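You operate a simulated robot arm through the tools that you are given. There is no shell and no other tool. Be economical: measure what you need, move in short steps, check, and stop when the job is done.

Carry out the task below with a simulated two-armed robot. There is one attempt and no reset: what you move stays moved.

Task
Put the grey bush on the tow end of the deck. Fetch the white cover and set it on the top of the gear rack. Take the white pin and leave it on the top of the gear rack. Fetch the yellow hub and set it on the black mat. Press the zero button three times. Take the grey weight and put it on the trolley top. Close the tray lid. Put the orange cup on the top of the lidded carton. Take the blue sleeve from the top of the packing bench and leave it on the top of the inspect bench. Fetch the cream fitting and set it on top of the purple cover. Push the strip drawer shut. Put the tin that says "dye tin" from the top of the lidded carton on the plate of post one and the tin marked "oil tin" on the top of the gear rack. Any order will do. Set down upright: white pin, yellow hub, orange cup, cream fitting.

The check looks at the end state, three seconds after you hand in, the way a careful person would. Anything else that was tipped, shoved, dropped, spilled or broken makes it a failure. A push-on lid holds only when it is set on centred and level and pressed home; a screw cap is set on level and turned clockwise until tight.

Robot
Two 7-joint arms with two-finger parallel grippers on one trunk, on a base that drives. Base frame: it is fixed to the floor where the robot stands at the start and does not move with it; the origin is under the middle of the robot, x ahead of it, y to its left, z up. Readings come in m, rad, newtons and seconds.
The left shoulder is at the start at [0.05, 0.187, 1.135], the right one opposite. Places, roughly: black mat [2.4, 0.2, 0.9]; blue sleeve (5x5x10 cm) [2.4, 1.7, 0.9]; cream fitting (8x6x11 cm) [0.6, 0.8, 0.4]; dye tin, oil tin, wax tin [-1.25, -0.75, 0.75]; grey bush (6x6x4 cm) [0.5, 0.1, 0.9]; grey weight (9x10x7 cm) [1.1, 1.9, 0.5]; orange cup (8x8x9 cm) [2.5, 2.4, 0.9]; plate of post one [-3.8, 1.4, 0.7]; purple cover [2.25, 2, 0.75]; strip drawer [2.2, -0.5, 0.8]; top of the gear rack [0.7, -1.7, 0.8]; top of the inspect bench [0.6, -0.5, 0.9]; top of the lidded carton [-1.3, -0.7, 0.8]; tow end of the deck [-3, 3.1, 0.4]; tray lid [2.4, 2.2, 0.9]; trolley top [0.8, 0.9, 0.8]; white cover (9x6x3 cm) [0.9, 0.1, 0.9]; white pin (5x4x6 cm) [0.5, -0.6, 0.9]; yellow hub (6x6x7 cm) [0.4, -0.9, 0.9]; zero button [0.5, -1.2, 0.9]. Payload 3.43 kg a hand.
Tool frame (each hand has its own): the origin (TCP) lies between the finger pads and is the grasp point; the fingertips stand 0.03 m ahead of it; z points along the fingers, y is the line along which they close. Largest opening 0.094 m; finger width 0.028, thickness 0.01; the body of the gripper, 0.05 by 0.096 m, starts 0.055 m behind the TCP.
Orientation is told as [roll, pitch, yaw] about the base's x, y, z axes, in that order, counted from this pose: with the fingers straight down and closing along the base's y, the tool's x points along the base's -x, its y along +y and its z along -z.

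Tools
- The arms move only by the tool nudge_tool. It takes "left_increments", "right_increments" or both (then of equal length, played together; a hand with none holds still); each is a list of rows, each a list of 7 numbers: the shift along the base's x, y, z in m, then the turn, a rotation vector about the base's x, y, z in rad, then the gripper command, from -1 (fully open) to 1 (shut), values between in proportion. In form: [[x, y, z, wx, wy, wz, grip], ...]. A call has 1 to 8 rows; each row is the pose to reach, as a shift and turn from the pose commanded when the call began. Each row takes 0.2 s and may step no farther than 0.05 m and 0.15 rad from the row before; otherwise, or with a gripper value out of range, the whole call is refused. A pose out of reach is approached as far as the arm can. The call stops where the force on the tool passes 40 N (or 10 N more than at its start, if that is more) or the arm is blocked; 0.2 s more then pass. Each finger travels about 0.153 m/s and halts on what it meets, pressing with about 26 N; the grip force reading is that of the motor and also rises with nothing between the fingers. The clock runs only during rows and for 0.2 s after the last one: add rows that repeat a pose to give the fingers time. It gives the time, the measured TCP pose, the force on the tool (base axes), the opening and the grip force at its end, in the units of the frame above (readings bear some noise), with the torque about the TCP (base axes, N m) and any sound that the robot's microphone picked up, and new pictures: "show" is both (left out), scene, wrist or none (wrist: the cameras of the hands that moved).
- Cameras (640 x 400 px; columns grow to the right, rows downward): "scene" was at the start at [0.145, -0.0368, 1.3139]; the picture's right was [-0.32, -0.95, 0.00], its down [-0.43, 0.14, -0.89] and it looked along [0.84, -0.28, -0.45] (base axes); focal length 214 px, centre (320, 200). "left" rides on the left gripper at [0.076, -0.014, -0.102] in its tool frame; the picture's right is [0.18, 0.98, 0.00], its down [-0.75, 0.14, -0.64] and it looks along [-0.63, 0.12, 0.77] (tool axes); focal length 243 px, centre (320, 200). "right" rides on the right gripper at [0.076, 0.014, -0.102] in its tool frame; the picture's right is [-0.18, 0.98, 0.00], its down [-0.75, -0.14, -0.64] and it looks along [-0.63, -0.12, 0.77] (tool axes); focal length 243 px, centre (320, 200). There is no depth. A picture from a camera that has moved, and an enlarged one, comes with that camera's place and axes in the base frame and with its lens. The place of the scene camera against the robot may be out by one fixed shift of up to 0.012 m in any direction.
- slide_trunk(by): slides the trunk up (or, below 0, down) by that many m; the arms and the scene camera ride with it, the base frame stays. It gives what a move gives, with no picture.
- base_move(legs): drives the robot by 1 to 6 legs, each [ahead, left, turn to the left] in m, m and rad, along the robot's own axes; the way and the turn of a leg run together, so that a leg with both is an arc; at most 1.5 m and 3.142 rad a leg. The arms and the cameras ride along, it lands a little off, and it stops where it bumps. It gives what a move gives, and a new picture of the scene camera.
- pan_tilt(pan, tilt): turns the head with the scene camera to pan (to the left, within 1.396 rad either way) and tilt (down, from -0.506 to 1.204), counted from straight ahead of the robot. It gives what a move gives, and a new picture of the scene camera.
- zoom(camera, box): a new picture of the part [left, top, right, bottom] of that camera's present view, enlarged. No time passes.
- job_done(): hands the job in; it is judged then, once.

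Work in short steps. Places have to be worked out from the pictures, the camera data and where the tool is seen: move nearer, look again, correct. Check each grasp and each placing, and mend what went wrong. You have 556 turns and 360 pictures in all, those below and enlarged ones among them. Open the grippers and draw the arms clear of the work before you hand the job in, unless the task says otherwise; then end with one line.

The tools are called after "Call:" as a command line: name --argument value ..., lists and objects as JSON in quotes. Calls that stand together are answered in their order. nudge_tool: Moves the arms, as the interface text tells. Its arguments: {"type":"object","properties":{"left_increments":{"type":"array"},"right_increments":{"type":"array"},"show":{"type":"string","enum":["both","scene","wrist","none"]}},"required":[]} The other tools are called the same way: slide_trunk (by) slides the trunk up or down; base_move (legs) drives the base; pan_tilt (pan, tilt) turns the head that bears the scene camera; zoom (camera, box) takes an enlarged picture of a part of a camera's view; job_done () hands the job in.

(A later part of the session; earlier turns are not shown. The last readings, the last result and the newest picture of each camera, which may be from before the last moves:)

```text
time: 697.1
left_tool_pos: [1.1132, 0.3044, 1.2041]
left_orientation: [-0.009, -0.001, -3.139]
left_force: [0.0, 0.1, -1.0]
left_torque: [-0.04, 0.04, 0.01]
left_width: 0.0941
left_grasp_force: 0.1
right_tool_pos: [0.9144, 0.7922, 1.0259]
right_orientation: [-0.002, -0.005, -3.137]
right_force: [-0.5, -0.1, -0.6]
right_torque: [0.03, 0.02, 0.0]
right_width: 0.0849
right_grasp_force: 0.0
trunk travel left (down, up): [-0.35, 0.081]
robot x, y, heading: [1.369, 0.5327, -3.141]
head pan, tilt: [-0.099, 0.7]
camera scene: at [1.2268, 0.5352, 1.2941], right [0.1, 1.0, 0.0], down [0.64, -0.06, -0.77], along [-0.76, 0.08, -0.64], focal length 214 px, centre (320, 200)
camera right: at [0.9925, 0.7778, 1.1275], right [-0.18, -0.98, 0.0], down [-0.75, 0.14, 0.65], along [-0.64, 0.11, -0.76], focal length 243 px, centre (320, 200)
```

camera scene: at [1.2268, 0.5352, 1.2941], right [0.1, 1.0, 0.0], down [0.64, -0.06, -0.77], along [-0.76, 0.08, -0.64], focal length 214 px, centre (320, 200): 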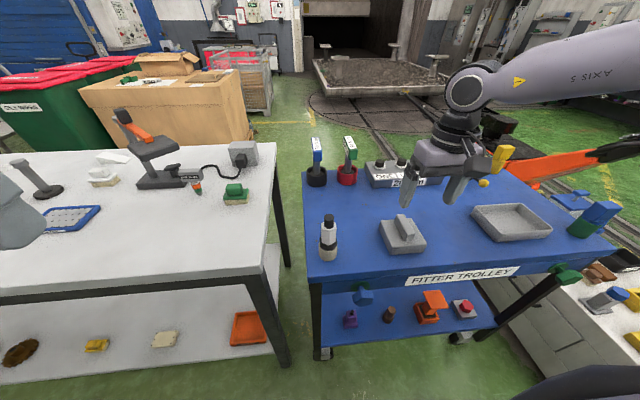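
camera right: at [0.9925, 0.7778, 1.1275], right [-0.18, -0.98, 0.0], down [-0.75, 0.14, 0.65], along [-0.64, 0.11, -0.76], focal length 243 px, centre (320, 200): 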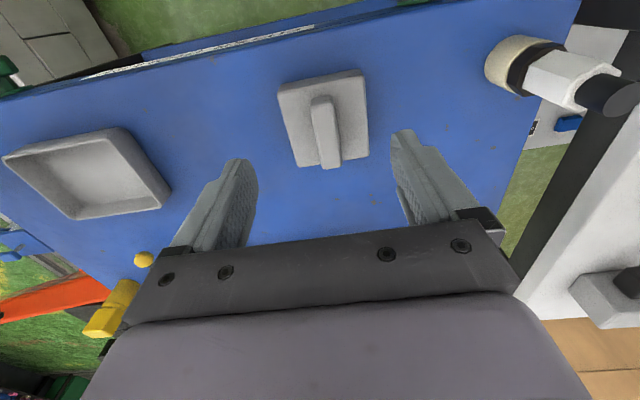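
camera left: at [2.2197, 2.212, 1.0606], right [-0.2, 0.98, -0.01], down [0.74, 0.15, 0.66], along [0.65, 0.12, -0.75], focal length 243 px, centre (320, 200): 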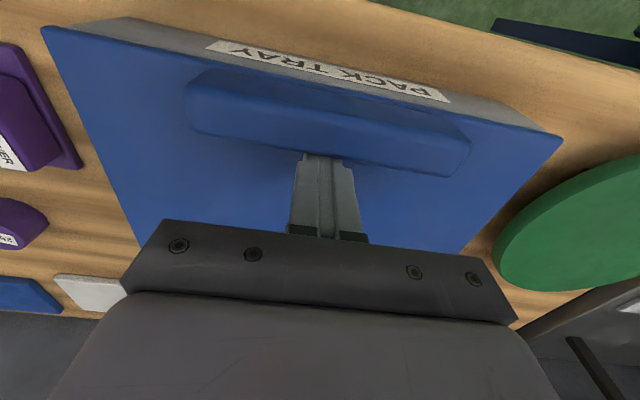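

The weight is on the trolley. The cream fitting will be easier from the trolley's west side, so next I fetch the blue sleeve and orange cup from the packing bench.

Call:
nudge_tool --right_increments '[[0.04, 0, 0.03, 0, 0, 0, -1], [0.08, 0, 0.06, 0, 0, 0, -1], [0.1, 0, 0.1, 0, 0, 0, -1]]' --show "none"

Call:
base_move --legs '[[-0.33, 0, 0], [0, 0, -1.57]]'

Call:
base_move --legs '[[1.4, 0, 0], [0, 0, -1.57]]'

Call:
pan_tilt --pan 0.0 --tilt 0.7

```text
time: 697.9
left_tool_pos: [1.1154, 0.3032, 1.2035]
left_orientation: [-0.006, -0.001, -3.138]
left_force: [0.0, -0.3, -0.6]
left_torque: [-0.02, 0.01, 0.01]
left_width: 0.0941
left_grasp_force: 0.2
right_tool_pos: [1.0181, 0.7919, 1.1266]
right_orientation: [0.001, -0.005, -3.138]
right_force: [-0.4, 0.5, 0.0]
right_torque: [-0.02, -0.01, 0.0]
right_width: 0.0941
right_grasp_force: 0.1
trunk travel left (down, up): [-0.35, 0.081]
robot x, y, heading: [1.37, 0.5336, -3.137]
head pan, tilt: [-0.099, 0.7]
```

```text
time: 703.9
left_tool_pos: [1.4701, 0.7879, 1.2063]
left_orientation: [-0.009, 0.001, 1.57]
left_force: [1.0, 0.0, 0.3]
left_torque: [-0.02, 0.02, 0.03]
left_width: 0.094
left_grasp_force: 0.1
right_tool_pos: [1.9596, 0.887, 1.126]
right_orientation: [0.002, -0.006, 1.572]
right_force: [0.4, 0.1, 0.0]
right_torque: [0.0, -0.02, 0.03]
right_width: 0.0941
right_grasp_force: 0.0
trunk travel left (down, up): [-0.35, 0.081]
robot x, y, heading: [1.7013, 0.533, 1.565]
head pan, tilt: [-0.099, 0.7]
camera scene: at [1.7086, 0.6688, 1.294], right [0.99, -0.1, 0.0], down [-0.07, -0.64, -0.76], along [0.08, 0.76, -0.64], focal length 214 px, centre (320, 200)
```

scene: 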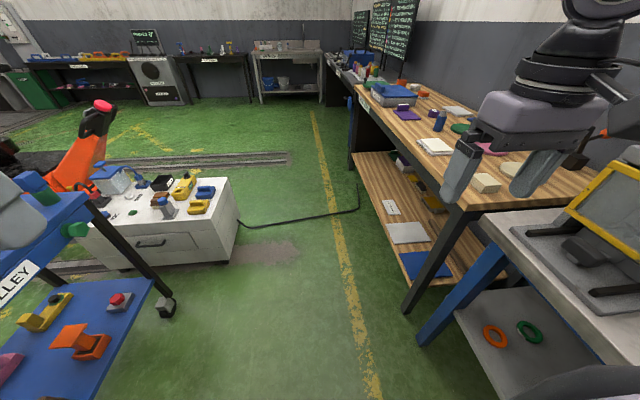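

```text
time: 714.5
left_tool_pos: [1.9493, 2.1414, 1.2036]
left_orientation: [-0.01, -0.001, 0.016]
left_force: [0.8, 1.3, 0.2]
left_torque: [0.02, 0.01, 0.0]
left_width: 0.0938
left_grasp_force: 0.0
right_tool_pos: [2.0548, 1.6536, 1.1256]
right_orientation: [0.002, -0.007, 0.019]
right_force: [0.6, -0.2, 0.0]
right_torque: [-0.01, 0.05, 0.01]
right_width: 0.0942
right_grasp_force: 0.1
trunk travel left (down, up): [-0.35, 0.081]
robot x, y, heading: [1.6992, 1.9066, 0.018]
head pan, tilt: [-0.099, 0.7]
camera scene: at [1.8406, 1.8937, 1.294], right [-0.08, -1.0, 0.0], down [-0.64, 0.05, -0.76], along [0.76, -0.06, -0.64], focal length 214 px, centre (320, 200)
```

scene: 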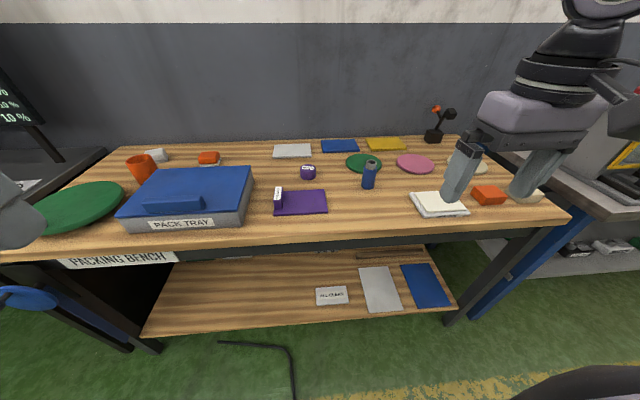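

```text
time: 715.2
left_tool_pos: [1.9494, 2.1421, 1.2038]
left_orientation: [-0.009, 0.001, 0.018]
left_force: [0.0, 0.1, 0.2]
left_torque: [0.02, 0.01, 0.01]
left_width: 0.0937
left_grasp_force: 0.0
right_tool_pos: [2.0539, 1.6542, 1.1265]
right_orientation: [0.002, -0.004, 0.02]
right_force: [0.7, 0.1, 0.4]
right_torque: [0.01, -0.03, -0.01]
right_width: 0.0941
right_grasp_force: 0.1
trunk travel left (down, up): [-0.35, 0.081]
robot x, y, heading: [1.6961, 1.9071, 0.022]
head pan, tilt: [0.0, 0.7]
camera scene: at [1.8409, 1.9022, 1.294], right [0.01, -1.0, 0.0], down [-0.64, -0.01, -0.76], along [0.76, 0.01, -0.64], focal length 214 px, centre (320, 200)
```

scene: 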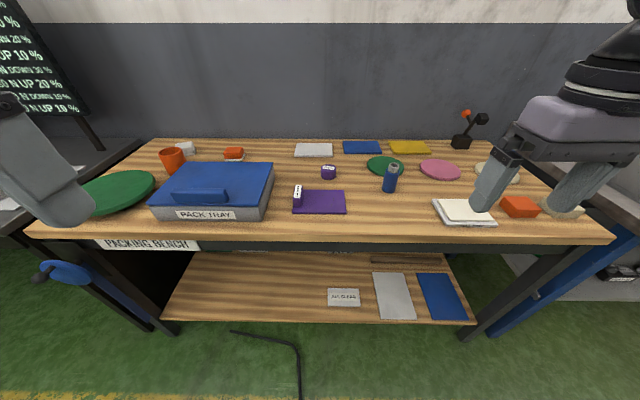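

Sleeve at about (2.40, 1.68), cup at (2.50, 2.45). First the sleeve with the right hand, tilting the tool forward a little.

Call:
base_move --legs '[[0.155, 0.0, -0.02]]'

Call:
nudge_tool --right_increments '[[0.03, 0.005, -0.01, 0, -0.1, 0, -1], [0.06, 0.01, -0.02, 0, -0.2, 0, -1], [0.09, 0.015, -0.03, 0, -0.25, 0, -1], [0.12, 0.02, -0.04, 0, -0.25, 0, -1], [0.14, 0.025, -0.05, 0, -0.25, 0, -1]]' --show "wrist"

```text
time: 716.6
left_tool_pos: [2.1089, 2.1378, 1.2048]
left_orientation: [-0.009, 0.002, 0.0]
left_force: [0.8, 0.5, -0.1]
left_torque: [0.03, 0.04, 0.0]
left_width: 0.0941
left_grasp_force: 0.2
right_tool_pos: [2.2053, 1.6502, 1.1259]
right_orientation: [0.002, -0.006, 0.001]
right_force: [0.1, -0.3, 0.4]
right_torque: [0.0, 0.03, -0.05]
right_width: 0.0942
right_grasp_force: 0.1
trunk travel left (down, up): [-0.35, 0.081]
robot x, y, heading: [1.8539, 1.913, -0.004]
head pan, tilt: [0.0, 0.7]
camera scene: at [1.9967, 1.9008, 1.2939], right [0.0, -1.0, 0.0], down [-0.64, 0.0, -0.76], along [0.76, 0.0, -0.64], focal length 214 px, centre (320, 200)
```

scene: 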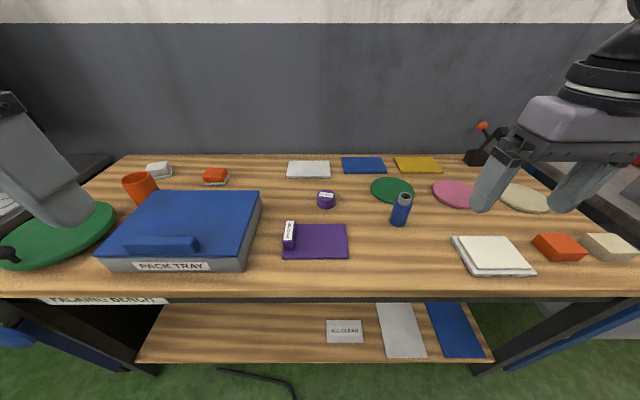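

```text
time: 717.8
left_tool_pos: [2.1086, 2.1393, 1.2042]
left_orientation: [-0.009, 0.002, 0.0]
left_force: [-0.6, -1.9, -0.2]
left_torque: [0.0, 0.0, 0.0]
left_width: 0.0942
left_grasp_force: 0.0
right_tool_pos: [2.3455, 1.6757, 1.077]
right_orientation: [0.002, -0.255, 0.002]
right_force: [0.1, -0.3, 0.9]
right_torque: [-0.01, 0.06, 0.0]
right_width: 0.0942
right_grasp_force: 0.0
trunk travel left (down, up): [-0.35, 0.081]
robot x, y, heading: [1.854, 1.9076, -0.004]
head pan, tilt: [0.0, 0.7]
camera right: at [2.2462, 1.6894, 1.1555], right [0.18, 0.98, 0.05], down [0.57, -0.14, 0.81], along [0.8, -0.12, -0.58], focal length 243 px, centre (320, 200)
```

right: 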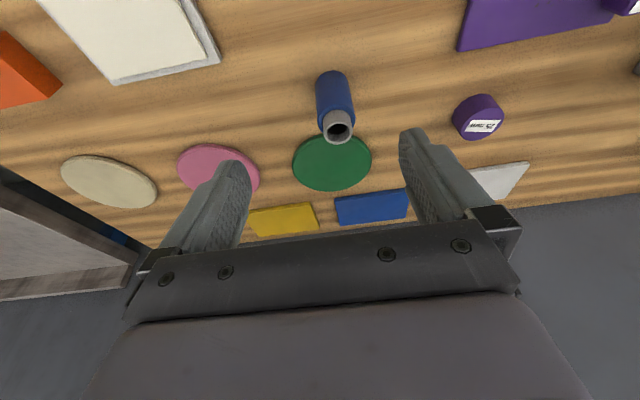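

Sleeve centre (2.40, 1.688). I advance and descend around it.

Call:
nudge_tool --right_increments '[[0.03, 0.006, -0.02, 0, -0.05, 0, -1], [0.048, 0.012, -0.05, 0, -0.05, 0, -1], [0.05, 0.012, -0.09, 0, -0.05, 0, -1], [0.05, 0.012, -0.125, 0, -0.05, 0, -1]]' --show "wrist"

```text
time: 718.8
left_tool_pos: [2.1094, 2.1379, 1.2039]
left_orientation: [-0.008, 0.0, 0.0]
left_force: [1.0, 0.6, -0.1]
left_torque: [0.06, -0.03, -0.01]
left_width: 0.0938
left_grasp_force: 0.0
right_tool_pos: [2.3949, 1.6873, 0.95]
right_orientation: [0.001, -0.305, 0.002]
right_force: [0.8, -0.1, -0.3]
right_torque: [0.01, 0.02, -0.02]
right_width: 0.094
right_grasp_force: 0.1
trunk travel left (down, up): [-0.35, 0.081]
robot x, y, heading: [1.8491, 1.9073, 0.003]
head pan, tilt: [0.0, 0.7]
camera right: at [2.2923, 1.6998, 1.0246], right [0.17, 0.98, 0.06], down [0.53, -0.14, 0.84], along [0.83, -0.12, -0.54], focal length 243 px, centre (320, 200)
```

right: 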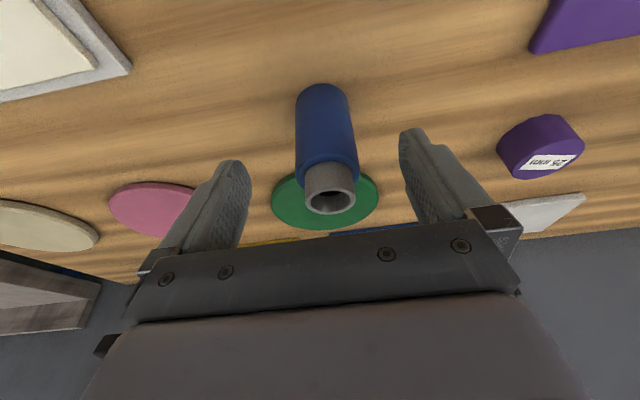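

Call:
nudge_tool --right_increments '[[0.004, 0.002, -0.015, 0, 0, 0, -1], [0.004, 0.002, -0.015, 0, 0, 0, 0.1], [0.004, 0.002, -0.015, 0, 0, 0, 1], [0.004, 0.002, -0.015, 0, 0, 0, 1], [0.004, 0.002, -0.015, 0, 0, 0, 1], [0.0, 0.002, 0.025, 0, 0, 0, 1], [-0.02, 0.002, 0.07, 0, 0, 0, 1]]' --show "wrist"

```text
time: 720.4
left_tool_pos: [2.1071, 2.1392, 1.2038]
left_orientation: [-0.008, 0.0, 0.0]
left_force: [-0.4, 1.3, -0.1]
left_torque: [0.01, -0.05, 0.01]
left_width: 0.0939
left_grasp_force: 0.1
right_tool_pos: [2.3742, 1.6887, 1.0234]
right_orientation: [0.0, -0.305, 0.003]
right_force: [-0.3, -0.2, -3.9]
right_torque: [-0.01, 0.06, 0.01]
right_width: 0.0407
right_grasp_force: 26.0
trunk travel left (down, up): [-0.35, 0.081]
robot x, y, heading: [1.8507, 1.9062, -0.005]
head pan, tilt: [0.0, 0.7]
camera right: at [2.2711, 1.7027, 1.0968], right [0.17, 0.98, 0.06], down [0.53, -0.14, 0.84], along [0.83, -0.12, -0.54], focal length 243 px, centre (320, 200)
```

right: 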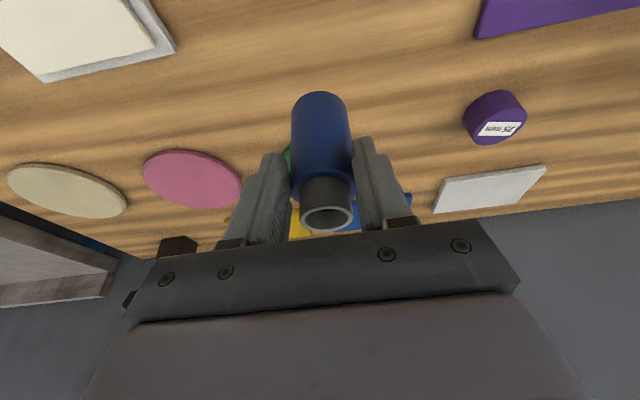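

Sleeve held. I retract it and go for the cup with the left hand.

Call:
nudge_tool --right_increments '[[-0.04, 0, 0.03, 0, 0, 0, 1], [-0.08, 0, 0.06, 0, 0, 0, 1], [-0.12, 0, 0.09, 0, 0, 0, 1], [-0.16, 0, 0.12, 0, 0, 0, 1]]' --show "none"

Call:
base_move --legs '[[0, 0.28, 0]]'

Call:
nudge_tool --left_increments '[[0.03, 0.0, -0.02, 0, -0.13, 0, -1], [0.06, 0.0, -0.04, 0, -0.26, 0, -1], [0.09, 0.01, -0.06, 0, -0.39, 0, -1], [0.13, 0.015, -0.08, 0, -0.5, 0, -1], [0.17, 0.02, -0.1, 0, -0.5, 0, -1], [0.21, 0.02, -0.12, 0, -0.5, 0, -1]]' --show "both"

```text
time: 721.4
left_tool_pos: [2.1078, 2.1396, 1.2064]
left_orientation: [-0.009, -0.001, 0.0]
left_force: [-0.7, -0.1, 0.1]
left_torque: [0.02, 0.0, -0.01]
left_width: 0.094
left_grasp_force: 0.1
right_tool_pos: [2.2139, 1.6866, 1.141]
right_orientation: [0.0, -0.305, 0.001]
right_force: [-0.7, 0.5, -2.6]
right_torque: [0.02, 0.05, -0.04]
right_width: 0.0405
right_grasp_force: 25.3
trunk travel left (down, up): [-0.35, 0.081]
robot x, y, heading: [1.8512, 1.9086, -0.004]
head pan, tilt: [0.0, 0.7]
```

```text
time: 723.3
left_tool_pos: [2.1083, 2.4147, 1.2045]
left_orientation: [-0.008, 0.0, 0.003]
left_force: [-0.4, 1.0, -0.5]
left_torque: [-0.03, -0.02, -0.01]
left_width: 0.0939
left_grasp_force: 0.0
right_tool_pos: [2.2164, 1.9635, 1.1405]
right_orientation: [0.001, -0.306, 0.006]
right_force: [0.3, 1.6, -3.8]
right_torque: [0.01, 0.07, 0.01]
right_width: 0.0405
right_grasp_force: 26.6
trunk travel left (down, up): [-0.35, 0.081]
robot x, y, heading: [1.8505, 2.1797, -0.002]
head pan, tilt: [0.0, 0.7]
camera scene: at [1.9963, 2.1771, 1.2939], right [0.0, -1.0, 0.0], down [-0.64, 0.0, -0.76], along [0.76, 0.0, -0.64], focal length 214 px, centre (320, 200)
```

scene: 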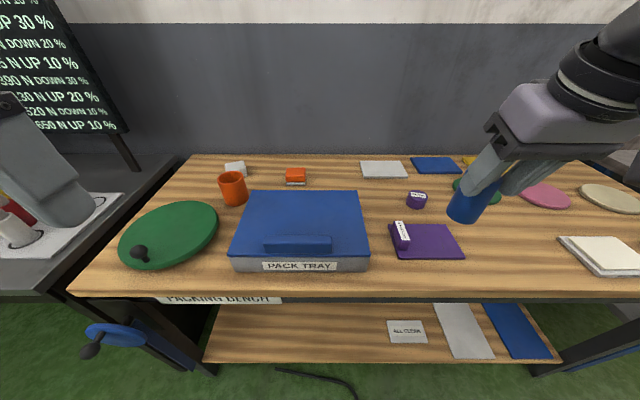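

```text
time: 724.7
left_tool_pos: [2.3182, 2.4315, 1.0824]
left_orientation: [-0.01, -0.499, 0.002]
left_force: [-0.3, -0.6, -0.2]
left_torque: [-0.02, 0.01, 0.02]
left_width: 0.094
left_grasp_force: 0.1
right_tool_pos: [2.2164, 1.9622, 1.1408]
right_orientation: [0.001, -0.304, 0.005]
right_force: [-0.7, 0.5, -3.0]
right_torque: [0.02, 0.06, -0.01]
right_width: 0.0405
right_grasp_force: 26.2
trunk travel left (down, up): [-0.35, 0.081]
robot x, y, heading: [1.8525, 2.1842, -0.0]
head pan, tilt: [0.0, 0.7]
camera scene: at [1.9968, 2.1764, 1.2939], right [0.0, -1.0, 0.0], down [-0.64, 0.0, -0.76], along [0.76, 0.0, -0.64], focal length 214 px, centre (320, 200)
camera left: at [2.202, 2.418, 1.1364], right [-0.16, 0.98, -0.1], down [0.35, 0.15, 0.92], along [0.92, 0.11, -0.37], focal length 243 px, centre (320, 200)
```

scene: 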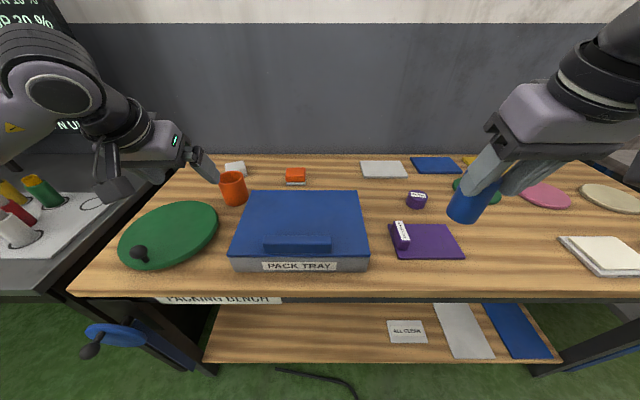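
left: 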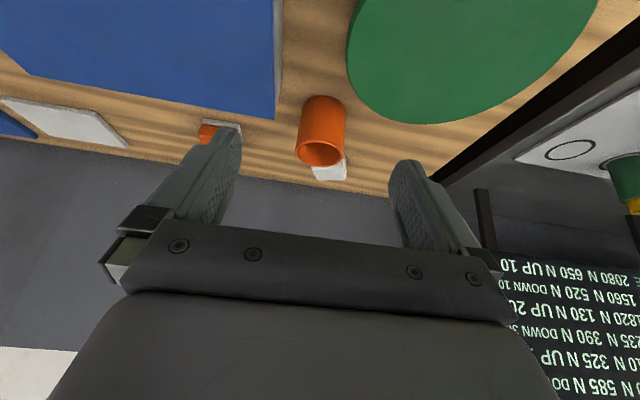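

Cup at (2.481, 2.442). I extend the tilted left hand around it.

Call:
nudge_tool --left_increments '[[0.04, 0.003, -0.02, 0, -0.03, 0, -1], [0.08, 0.006, -0.04, 0, -0.06, 0, -1], [0.12, 0.009, -0.06, 0, -0.08, 0, -1], [0.15, 0.011, -0.09, 0, -0.08, 0, -1], [0.155, 0.011, -0.12, 0, -0.08, 0, -1], [0.155, 0.011, -0.14, 0, -0.08, 0, -1]]' --show "wrist"

```text
time: 726.1
left_tool_pos: [2.4731, 2.4423, 0.9449]
left_orientation: [-0.01, -0.579, 0.003]
left_force: [0.8, 0.2, -0.5]
left_torque: [-0.01, -0.02, -0.02]
left_width: 0.0941
left_grasp_force: 0.1
right_tool_pos: [2.2166, 1.9628, 1.1405]
right_orientation: [0.001, -0.306, 0.006]
right_force: [-0.2, 0.3, -3.0]
right_torque: [0.0, 0.1, -0.01]
right_width: 0.0403
right_grasp_force: 25.9
trunk travel left (down, up): [-0.35, 0.081]
robot x, y, heading: [1.8536, 2.1816, 0.001]
head pan, tilt: [0.0, 0.7]
camera left: at [2.3524, 2.4293, 0.9892], right [-0.15, 0.98, -0.11], down [0.28, 0.15, 0.95], along [0.95, 0.11, -0.3], focal length 243 px, centre (320, 200)
```

left: 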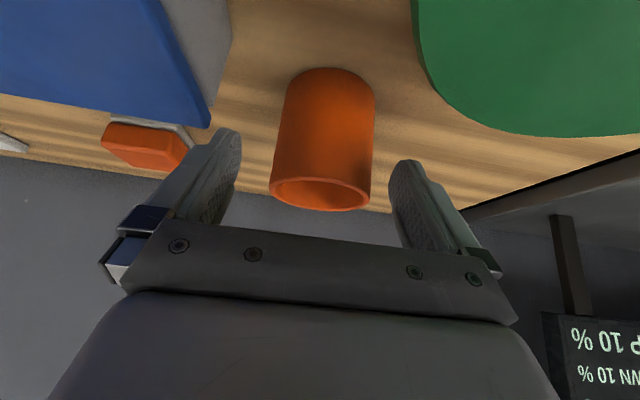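

Call:
nudge_tool --left_increments '[[0.004, 0, -0.012, 0, 0, 0, -1], [0.004, 0, -0.012, 0, 0, 0, 0], [0.004, 0, -0.012, 0, 0, 0, 0.6], [0.004, 0, -0.012, 0, 0, 0, 1], [0.004, 0, -0.012, 0, 0, 0, 1], [0.0, 0, 0.03, 0, 0, 0, 1], [-0.02, 0, 0.07, 0, 0, 0, 1]]' --show "both"

```text
time: 727.7
left_tool_pos: [2.4542, 2.4446, 1.0138]
left_orientation: [-0.011, -0.579, 0.003]
left_force: [0.1, 0.2, 0.6]
left_torque: [-0.01, 0.01, -0.04]
left_width: 0.0
left_grasp_force: 26.1
right_tool_pos: [2.2162, 1.9625, 1.1397]
right_orientation: [0.002, -0.305, 0.006]
right_force: [0.5, 0.7, -3.4]
right_torque: [-0.01, 0.06, -0.01]
right_width: 0.0407
right_grasp_force: 26.1
trunk travel left (down, up): [-0.35, 0.081]
robot x, y, heading: [1.8509, 2.1874, 0.002]
head pan, tilt: [0.0, 0.7]
camera scene: at [1.9958, 2.1764, 1.294], right [0.0, -1.0, 0.0], down [-0.64, 0.0, -0.77], along [0.77, 0.0, -0.64], focal length 214 px, centre (320, 200)
camera left: at [2.3343, 2.4314, 1.0593], right [-0.15, 0.98, -0.11], down [0.28, 0.15, 0.95], along [0.95, 0.11, -0.3], focal length 243 px, centre (320, 200)
```

scene: 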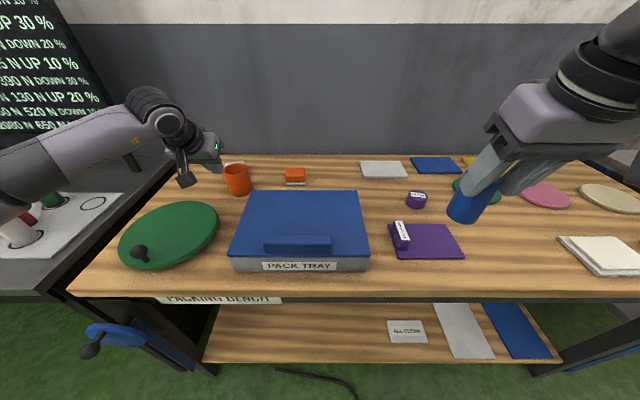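
left: 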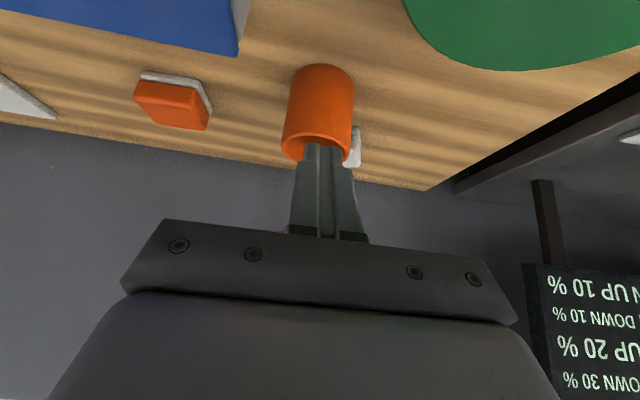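

The grip slipped off the near side and nudged the cup east; it is still upright at about (2.546, 2.446). I open, tilt more and reach further.

Call:
base_move --legs '[[0.015, 0.0, 0]]'

Call:
nudge_tool --left_increments '[[-0.01, 0, 0.03, 0, -0.07, 0, 0], [0.0, 0, 0.03, 0, -0.14, 0, -1], [0.03, 0.001, 0.03, 0, -0.22, 0, -1], [0.055, 0.001, 0.03, 0, -0.24, 0, -1], [0.07, 0.001, 0.01, 0, -0.24, 0, -1]]' --show "both"

```text
time: 728.5
left_tool_pos: [2.4702, 2.4456, 1.0134]
left_orientation: [-0.011, -0.578, 0.003]
left_force: [0.3, 0.3, 1.2]
left_torque: [0.02, 0.0, 0.02]
left_width: 0.0
left_grasp_force: 26.5
right_tool_pos: [2.2332, 1.9636, 1.1395]
right_orientation: [0.001, -0.304, 0.005]
right_force: [0.5, 0.3, -3.2]
right_torque: [-0.01, 0.09, 0.02]
right_width: 0.0405
right_grasp_force: 26.0
trunk travel left (down, up): [-0.35, 0.081]
robot x, y, heading: [1.8725, 2.1842, 0.004]
head pan, tilt: [0.0, 0.7]
camera scene: at [2.0121, 2.1765, 1.2938], right [0.0, -1.0, 0.0], down [-0.64, 0.0, -0.76], along [0.76, 0.0, -0.64], focal length 214 px, centre (320, 200)
```

scene: 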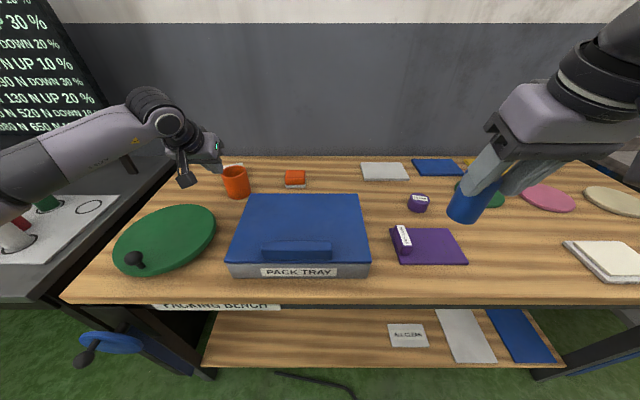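

```text
time: 729.7
left_tool_pos: [2.5383, 2.4452, 1.0235]
left_orientation: [-0.013, -0.818, 0.002]
left_force: [0.5, -0.3, 0.5]
left_torque: [0.02, -0.01, -0.02]
left_width: 0.0941
left_grasp_force: 0.1
right_tool_pos: [2.233, 1.9628, 1.1398]
right_orientation: [0.001, -0.306, 0.006]
right_force: [0.1, -0.2, -3.6]
right_torque: [0.03, 0.07, 0.02]
right_width: 0.0405
right_grasp_force: 26.3
trunk travel left (down, up): [-0.35, 0.081]
robot x, y, heading: [1.8671, 2.1809, 0.001]
head pan, tilt: [0.0, 0.7]
camera scene: at [2.0116, 2.1765, 1.2939], right [0.0, -1.0, 0.0], down [-0.64, 0.0, -0.76], along [0.76, 0.0, -0.64], focal length 214 px, centre (320, 200)
camera left: at [2.4114, 2.4308, 1.0373], right [-0.12, 0.98, -0.14], down [0.05, 0.15, 0.99], along [0.99, 0.11, -0.06], focal length 243 px, centre (320, 200)
```

scene: 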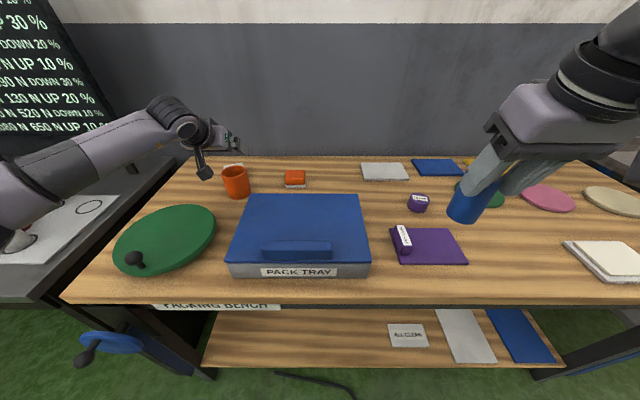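
left: 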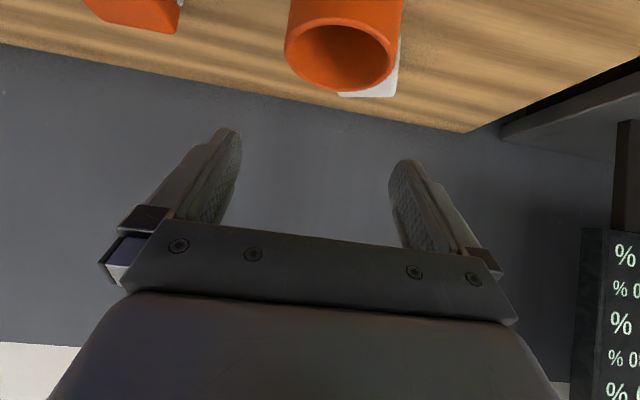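

The reach is fine now. I descend around the cup with the TCP at its centre and close.

Call:
nudge_tool --left_increments '[[0.002, -0.001, -0.04, 0, 0, 0, -1], [0.004, -0.001, -0.08, 0, 0, 0, -1], [0.004, -0.001, -0.088, 0, 0, 0, -1]]' --show "wrist"

```text
time: 730.5
left_tool_pos: [2.5444, 2.4442, 0.9362]
left_orientation: [-0.015, -0.82, 0.005]
left_force: [0.5, 0.4, -0.2]
left_torque: [-0.03, -0.02, -0.01]
left_width: 0.094
left_grasp_force: 0.0
right_tool_pos: [2.2311, 1.9622, 1.1406]
right_orientation: [0.002, -0.305, 0.005]
right_force: [-0.6, -0.3, -3.7]
right_torque: [0.02, 0.08, -0.02]
right_width: 0.0402
right_grasp_force: 26.3
trunk travel left (down, up): [-0.35, 0.081]
robot x, y, heading: [1.8665, 2.1834, -0.001]
head pan, tilt: [0.0, 0.7]
camera left: at [2.4168, 2.4302, 0.9509], right [-0.12, 0.98, -0.14], down [0.05, 0.15, 0.99], along [0.99, 0.11, -0.06], focal length 243 px, centre (320, 200)
```

left: 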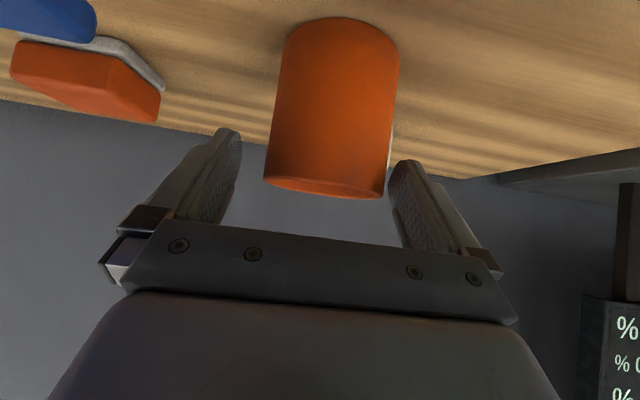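

Call:
nudge_tool --left_increments '[[0.008, 0.002, -0.008, 0, 0, 0, -0.8], [0.008, 0.002, -0.008, 0, 0, 0, -0.2], [0.008, 0.002, -0.008, 0, 0, 0, 0.4], [0.008, 0.002, -0.008, 0, 0, 0, 1], [0.008, 0.002, -0.008, 0, 0, 0, 1]]' --show "wrist"

```text
time: 731.7
left_tool_pos: [2.5522, 2.4454, 0.9286]
left_orientation: [-0.012, -0.821, 0.006]
left_force: [0.2, 1.1, 2.5]
left_torque: [-0.01, -0.05, 0.02]
left_width: 0.0744
left_grasp_force: 26.0
right_tool_pos: [2.2324, 1.9631, 1.1404]
right_orientation: [0.002, -0.305, 0.006]
right_force: [0.4, -0.5, -3.4]
right_torque: [-0.02, 0.08, -0.01]
right_width: 0.0405
right_grasp_force: 25.6
trunk travel left (down, up): [-0.35, 0.081]
robot x, y, heading: [1.868, 2.1836, 0.004]
head pan, tilt: [0.0, 0.7]
camera left: at [2.424, 2.4323, 0.9432], right [-0.12, 0.98, -0.14], down [0.05, 0.15, 0.99], along [0.99, 0.11, -0.06], focal length 243 px, centre (320, 200)
```

left: 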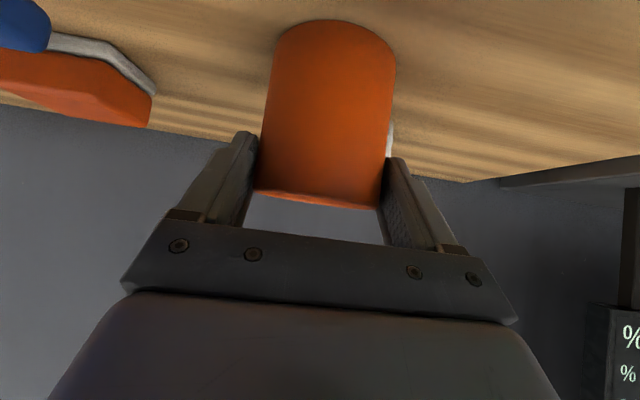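

Cup gripped (74 mm). Lift and check.

Call:
nudge_tool --left_increments '[[0, 0, 0.03, 0, 0, 0, 1], [-0.01, 0, 0.07, 0, 0, 0, 1], [-0.04, 0, 0.1, 0, 0, 0, 1], [-0.08, 0, 0.12, 0, 0, 0, 1], [-0.12, 0, 0.14, 0, 0, 0, 1], [-0.16, -0.0, 0.16, 0, 0, 0, 1]]' --show "both"

```text
time: 733.1
left_tool_pos: [2.3931, 2.4468, 1.0873]
left_orientation: [-0.011, -0.819, 0.004]
left_force: [-0.3, -0.2, -0.9]
left_torque: [-0.05, 0.02, -0.02]
left_width: 0.0742
left_grasp_force: 26.5
right_tool_pos: [2.2319, 1.9632, 1.1408]
right_orientation: [0.001, -0.305, 0.007]
right_force: [-0.6, -0.1, -3.4]
right_torque: [0.05, 0.1, 0.0]
right_width: 0.0405
right_grasp_force: 26.0
trunk travel left (down, up): [-0.35, 0.081]
robot x, y, heading: [1.8675, 2.1847, 0.002]
head pan, tilt: [0.0, 0.7]
camera scene: at [2.0109, 2.1765, 1.294], right [0.0, -1.0, 0.0], down [-0.64, 0.0, -0.77], along [0.77, 0.0, -0.64], focal length 214 px, centre (320, 200)
camera left: at [2.2659, 2.4328, 1.1017], right [-0.12, 0.98, -0.14], down [0.05, 0.15, 0.99], along [0.99, 0.11, -0.06], focal length 243 px, centre (320, 200)
```

scene: 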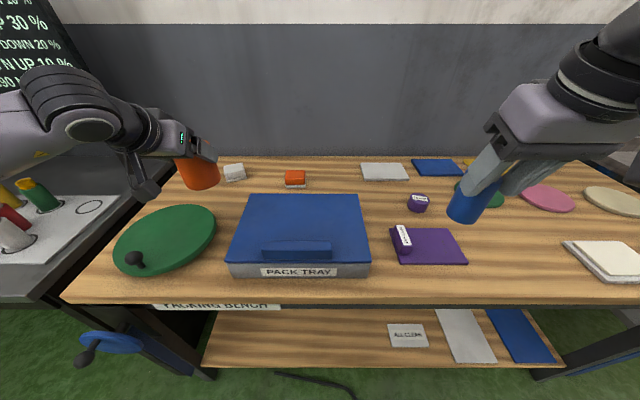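
left: 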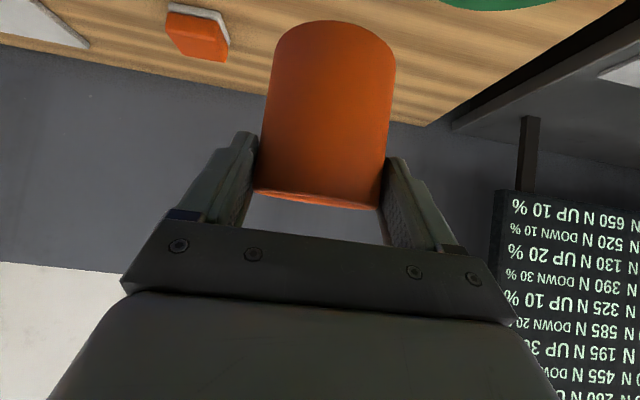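

The cup is held upright. I draw it in and drive south to place the sleeve on the inspect bench.

Call:
nudge_tool --left_increments '[[-0.04, 0, 0.02, 0, 0, 0, 1], [-0.08, 0, 0.04, 0, 0, 0, 1], [-0.12, 0, 0.05, 0, 0, 0, 1]]' --show "none"

Call:
base_move --legs '[[-0.25, 0, 0], [0, 0, -1.57]]'

Call:
base_move --legs '[[1.2, 0, 0], [1.1, 0, 0]]'

Call:
base_move --legs '[[0, 0, -1.57]]'

```text
time: 733.9
left_tool_pos: [2.272, 2.4462, 1.1371]
left_orientation: [-0.014, -0.82, 0.004]
left_force: [0.2, 0.6, -0.9]
left_torque: [-0.01, 0.02, 0.01]
left_width: 0.0742
left_grasp_force: 26.0
right_tool_pos: [2.2327, 1.9623, 1.1408]
right_orientation: [0.0, -0.306, 0.005]
right_force: [-0.6, 0.0, -3.9]
right_torque: [-0.01, 0.09, 0.01]
right_width: 0.0403
right_grasp_force: 26.3
trunk travel left (down, up): [-0.35, 0.081]
robot x, y, heading: [1.8674, 2.1823, 0.004]
head pan, tilt: [0.0, 0.7]
```

```text
time: 739.5
left_tool_pos: [1.892, 1.7855, 1.1363]
left_orientation: [-0.011, -0.817, -1.545]
left_force: [-0.4, 0.0, -2.1]
left_torque: [0.0, 0.03, -0.01]
left_width: 0.0739
left_grasp_force: 26.6
right_tool_pos: [1.4059, 1.8144, 1.1402]
right_orientation: [0.002, -0.305, -1.545]
right_force: [-0.2, 1.1, -3.8]
right_torque: [0.06, 0.02, -0.01]
right_width: 0.0405
right_grasp_force: 26.3
trunk travel left (down, up): [-0.35, 0.081]
robot x, y, heading: [1.622, 2.1848, -1.553]
head pan, tilt: [0.0, 0.7]
camera scene: at [1.6235, 2.0325, 1.2939], right [-1.0, -0.02, 0.0], down [-0.01, 0.64, -0.76], along [0.02, -0.76, -0.64], focal length 214 px, centre (320, 200)
```

scene: 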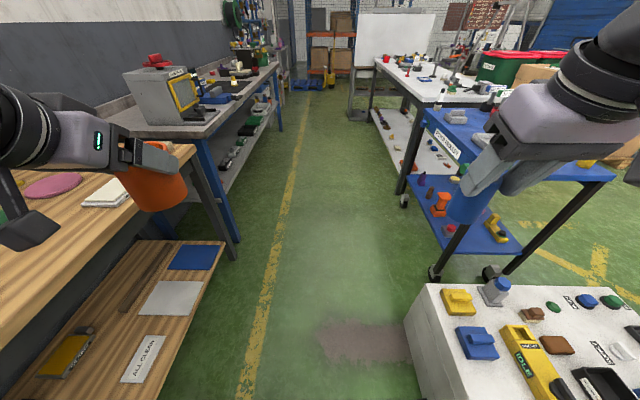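

```text
time: 750.8
left_tool_pos: [1.9788, -0.5086, 1.1366]
left_orientation: [-0.013, -0.818, -1.522]
left_force: [1.2, 0.0, -0.5]
left_torque: [0.01, -0.01, 0.02]
left_width: 0.0734
left_grasp_force: 26.3
right_tool_pos: [1.4912, -0.4881, 1.1406]
right_orientation: [0.001, -0.307, -1.522]
right_force: [-0.1, -0.5, -3.9]
right_torque: [0.1, 0.02, 0.01]
right_width: 0.0404
right_grasp_force: 26.1
trunk travel left (down, up): [-0.35, 0.081]
robot x, y, heading: [1.6984, -0.1126, -1.529]
head pan, tilt: [0.0, 0.7]
camera scene: at [1.7034, -0.2664, 1.2939], right [-1.0, -0.04, 0.0], down [-0.03, 0.64, -0.76], along [0.03, -0.76, -0.64], focal length 214 px, centre (320, 200)
```

scene: 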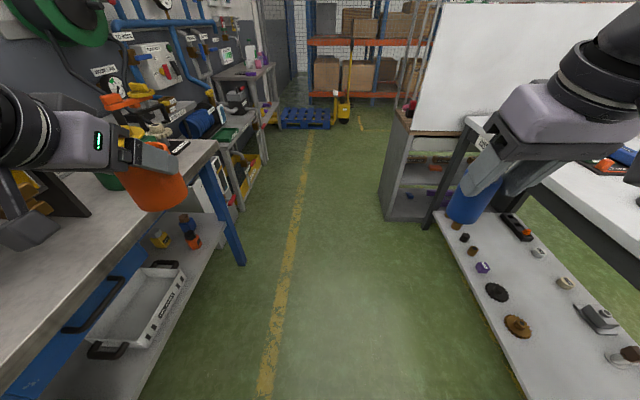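

```text
time: 754.9
left_tool_pos: [1.3146, -0.4093, 1.1365]
left_orientation: [-0.011, -0.818, -3.056]
left_force: [0.1, 0.3, -0.6]
left_torque: [0.0, -0.01, 0.02]
left_width: 0.0732
left_grasp_force: 25.6
right_tool_pos: [1.3161, 0.0768, 1.1412]
right_orientation: [0.002, -0.305, -3.057]
right_force: [-0.5, 0.5, -2.8]
right_torque: [-0.02, -0.07, 0.01]
right_width: 0.0405
right_grasp_force: 25.7
trunk travel left (down, up): [-0.35, 0.081]
robot x, y, heading: [1.6963, -0.1156, -3.065]
head pan, tilt: [0.0, 0.7]
camera scene: at [1.5539, -0.1342, 1.2939], right [-0.08, 1.0, 0.0], down [0.64, 0.05, -0.76], along [-0.76, -0.06, -0.64], focal length 214 px, centre (320, 200)
```

scene: 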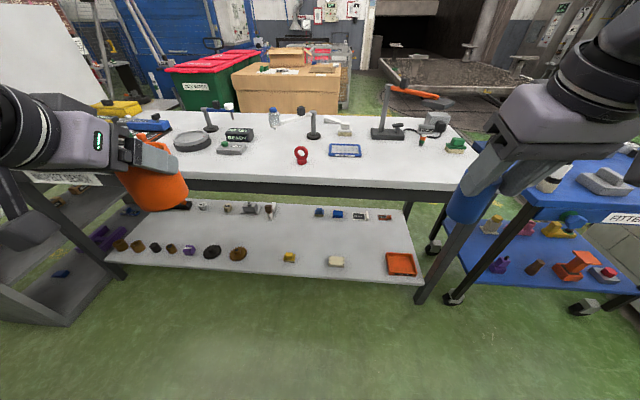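

Call:
base_move --legs '[[0, 0, -0.075], [0.32, 0, 0]]'

Call:
nudge_tool --right_increments '[[-0.04, 0, -0.02, 0, 0, 0, 1], [-0.08, 0, -0.04, 0, 0, 0, 1], [-0.11, 0, -0.07, 0, 0, 0, 1], [-0.11, 0, -0.11, 0, 0, 0, 1], [-0.11, 0, -0.15, 0, 0, 0, 1]]' --show "both"

```text
time: 757.5
left_tool_pos: [0.9807, -0.3791, 1.136]
left_orientation: [-0.011, -0.819, -3.134]
left_force: [-0.2, -1.3, -1.1]
left_torque: [-0.01, -0.04, 0.01]
left_width: 0.0729
left_grasp_force: 26.4
right_tool_pos: [1.0204, 0.1039, 1.1394]
right_orientation: [0.002, -0.303, -3.136]
right_force: [-0.2, -0.6, -3.2]
right_torque: [0.0, -0.08, -0.03]
right_width: 0.0405
right_grasp_force: 26.6
trunk travel left (down, up): [-0.35, 0.081]
robot x, y, heading: [1.3863, -0.1145, -3.136]
head pan, tilt: [0.0, 0.7]
camera scene: at [1.2413, -0.1245, 1.2938], right [0.0, 1.0, 0.0], down [0.64, 0.0, -0.76], along [-0.76, 0.0, -0.64], focal length 214 px, centre (320, 200)
```

scene: 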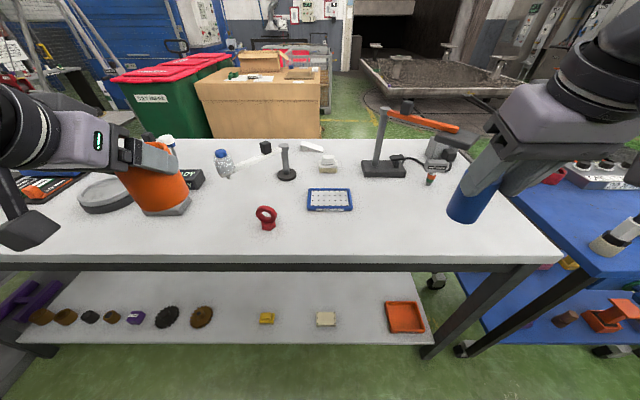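

```text
time: 758.7
left_tool_pos: [0.9815, -0.3806, 1.1379]
left_orientation: [-0.013, -0.818, -3.135]
left_force: [-0.4, 0.0, -1.3]
left_torque: [0.02, -0.02, -0.06]
left_width: 0.0731
left_grasp_force: 26.3
right_tool_pos: [0.9131, 0.1041, 0.9895]
right_orientation: [-0.001, -0.303, -3.135]
right_force: [-0.5, -0.3, -3.2]
right_torque: [-0.02, -0.06, 0.01]
right_width: 0.0405
right_grasp_force: 25.8
trunk travel left (down, up): [-0.35, 0.081]
robot x, y, heading: [1.3836, -0.1177, -3.134]
head pan, tilt: [0.0, 0.7]
camera scene: at [1.2413, -0.1243, 1.2939], right [0.0, 1.0, 0.0], down [0.64, 0.0, -0.76], along [-0.76, 0.0, -0.64], focal length 214 px, centre (320, 200)
camera right: at [1.0164, 0.0906, 1.0637], right [-0.17, -0.98, 0.06], down [-0.53, 0.14, 0.84], along [-0.83, 0.11, -0.54], focal length 243 px, centre (320, 200)
```

scene: 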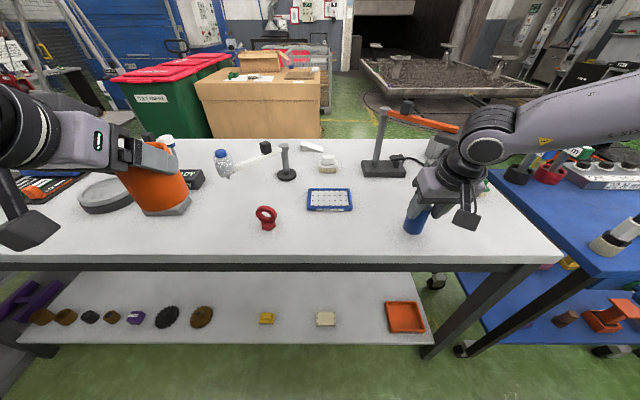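
right: 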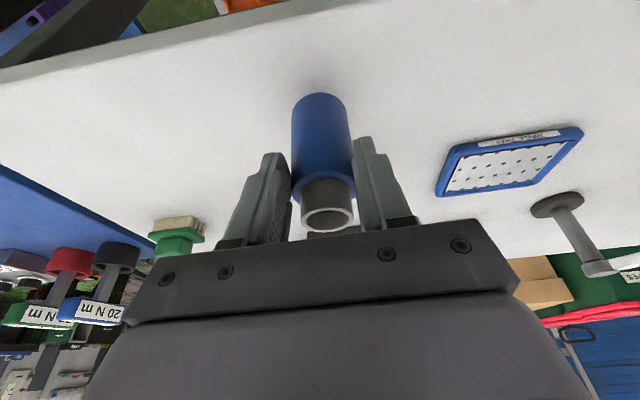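

Call:
nudge_tool --right_increments '[[-0.02, -0.02, -0.01, 0, 0, 0, 1], [-0.025, -0.03, -0.025, 0, 0, 0, 1], [-0.025, -0.03, -0.033, 0, 0, 0, 1], [-0.025, -0.03, -0.04, 0, 0, 0, 1], [-0.025, -0.03, -0.047, 0, 0, 0, 1]]' --show "none"

```text
time: 759.9
left_tool_pos: [0.9833, -0.3807, 1.1387]
left_orientation: [-0.015, -0.821, -3.133]
left_force: [0.7, -0.3, -1.6]
left_torque: [0.02, -0.03, 0.0]
left_width: 0.0727
left_grasp_force: 26.5
right_tool_pos: [0.8868, 0.0717, 0.946]
right_orientation: [0.004, -0.312, -3.133]
right_force: [-1.3, -0.4, 19.0]
right_torque: [0.06, 0.5, -0.01]
right_width: 0.0406
right_grasp_force: 26.1
trunk travel left (down, up): [-0.35, 0.081]
robot x, y, heading: [1.3852, -0.1135, -3.14]
head pan, tilt: [0.0, 0.7]
```

Contact (19 N). Release and rise.

Call:
nudge_tool --right_increments '[[0, 0, 0.002, 0, 0, 0, 0.8], [0, 0, 0.003, 0, 0, 0, 0], [0, 0, 0.003, 0, 0, 0, -1], [0, 0, 0.003, 0, 0, 0, -1], [0, 0, 0.045, 0, 0, 0, -1], [0.01, 0, 0.09, 0, 0, 0, -1], [0.03, 0, 0.13, 0, 0.05, 0, -1]]' --show "both"

```text
time: 761.5
left_tool_pos: [0.9818, -0.3809, 1.1382]
left_orientation: [-0.013, -0.82, -3.136]
left_force: [0.2, -0.4, -0.7]
left_torque: [0.0, 0.0, 0.0]
left_width: 0.0732
left_grasp_force: 26.2
right_tool_pos: [0.9149, 0.0742, 1.0716]
right_orientation: [-0.001, -0.355, -3.135]
right_force: [-0.2, 0.4, 0.8]
right_torque: [-0.02, 0.02, -0.03]
right_width: 0.0938
right_grasp_force: 0.0
trunk travel left (down, up): [-0.35, 0.081]
robot x, y, heading: [1.3845, -0.1155, -3.136]
head pan, tilt: [0.0, 0.7]
camera scene: at [1.2428, -0.1248, 1.294], right [0.0, 1.0, 0.0], down [0.64, 0.0, -0.77], along [-0.77, 0.0, -0.64], focal length 214 px, centre (320, 200)
camera right: at [1.023, 0.0614, 1.1415], right [-0.17, -0.98, 0.06], down [-0.48, 0.14, 0.86], along [-0.86, 0.11, -0.5], focal length 243 px, centre (320, 200)
```

scene: 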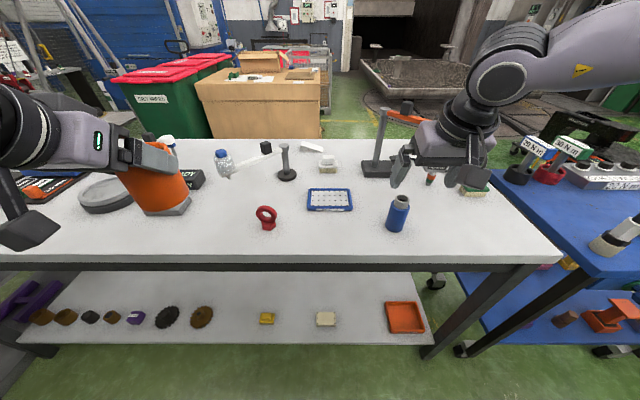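
right: 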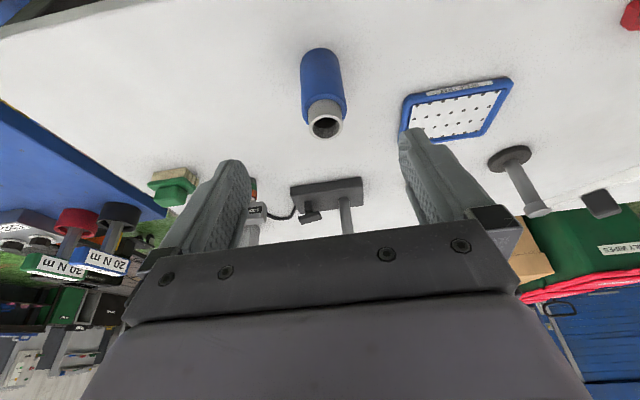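

The sleeve stands on the inspect bench. Now the cup goes to the carton: I tidy the arms and drive round by the south.

Call:
nudge_tool --left_increments '[[0.01, 0.02, 0, 0, 0, 0, 1], [0.02, 0.04, 0, 0, 0, 0, 1], [0.03, 0.06, 0, 0, 0, 0, 1], [0.03, 0.08, 0, 0, 0, 0, 1]]' --right_increments '[[0.03, 0, 0.02, 0, -0.09, 0, -1], [0.06, 0, 0.04, 0, -0.18, 0, -1], [0.09, 0, 0.06, 0, -0.27, 0, -1], [0.11, 0, 0.07, 0, -0.355, 0, -1]]' --show "none"

Call:
base_move --legs '[[-0.45, 0, 0], [0, 0, 1.57]]'

```text
time: 762.5
left_tool_pos: [1.0107, -0.2996, 1.1374]
left_orientation: [-0.012, -0.819, -3.138]
left_force: [-0.3, 0.5, -0.2]
left_torque: [0.03, -0.08, -0.03]
left_width: 0.0728
left_grasp_force: 26.2
right_tool_pos: [1.0252, 0.0756, 1.1439]
right_orientation: [0.003, 0.001, -3.135]
right_force: [0.3, 0.2, -1.3]
right_torque: [0.04, 0.0, 0.02]
right_width: 0.0941
right_grasp_force: 0.1
trunk travel left (down, up): [-0.35, 0.081]
robot x, y, heading: [1.3873, -0.1166, -3.141]
head pan, tilt: [0.0, 0.7]
```

```text
time: 769.1
left_tool_pos: [2.0197, -0.4887, 1.1385]
left_orientation: [-0.012, -0.818, -1.547]
left_force: [0.2, -0.7, -0.7]
left_torque: [0.02, -0.02, 0.01]
left_width: 0.0728
left_grasp_force: 25.7
right_tool_pos: [1.645, -0.4808, 1.1435]
right_orientation: [0.002, -0.001, -1.55]
right_force: [0.5, -0.7, -0.2]
right_torque: [0.0, 0.0, -0.01]
right_width: 0.094
right_grasp_force: 0.1
trunk travel left (down, up): [-0.35, 0.081]
robot x, y, heading: [1.8323, -0.1181, -1.555]
head pan, tilt: [0.0, 0.7]
camera scene: at [1.8327, -0.2682, 1.294], right [-1.0, -0.02, 0.0], down [-0.01, 0.64, -0.76], along [0.01, -0.76, -0.64], focal length 214 px, centre (320, 200)
```

scene: 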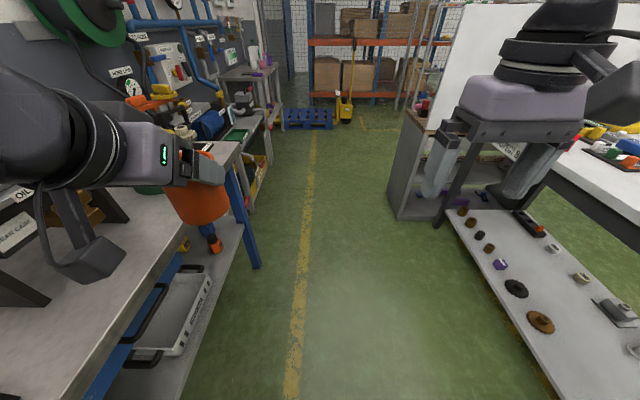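

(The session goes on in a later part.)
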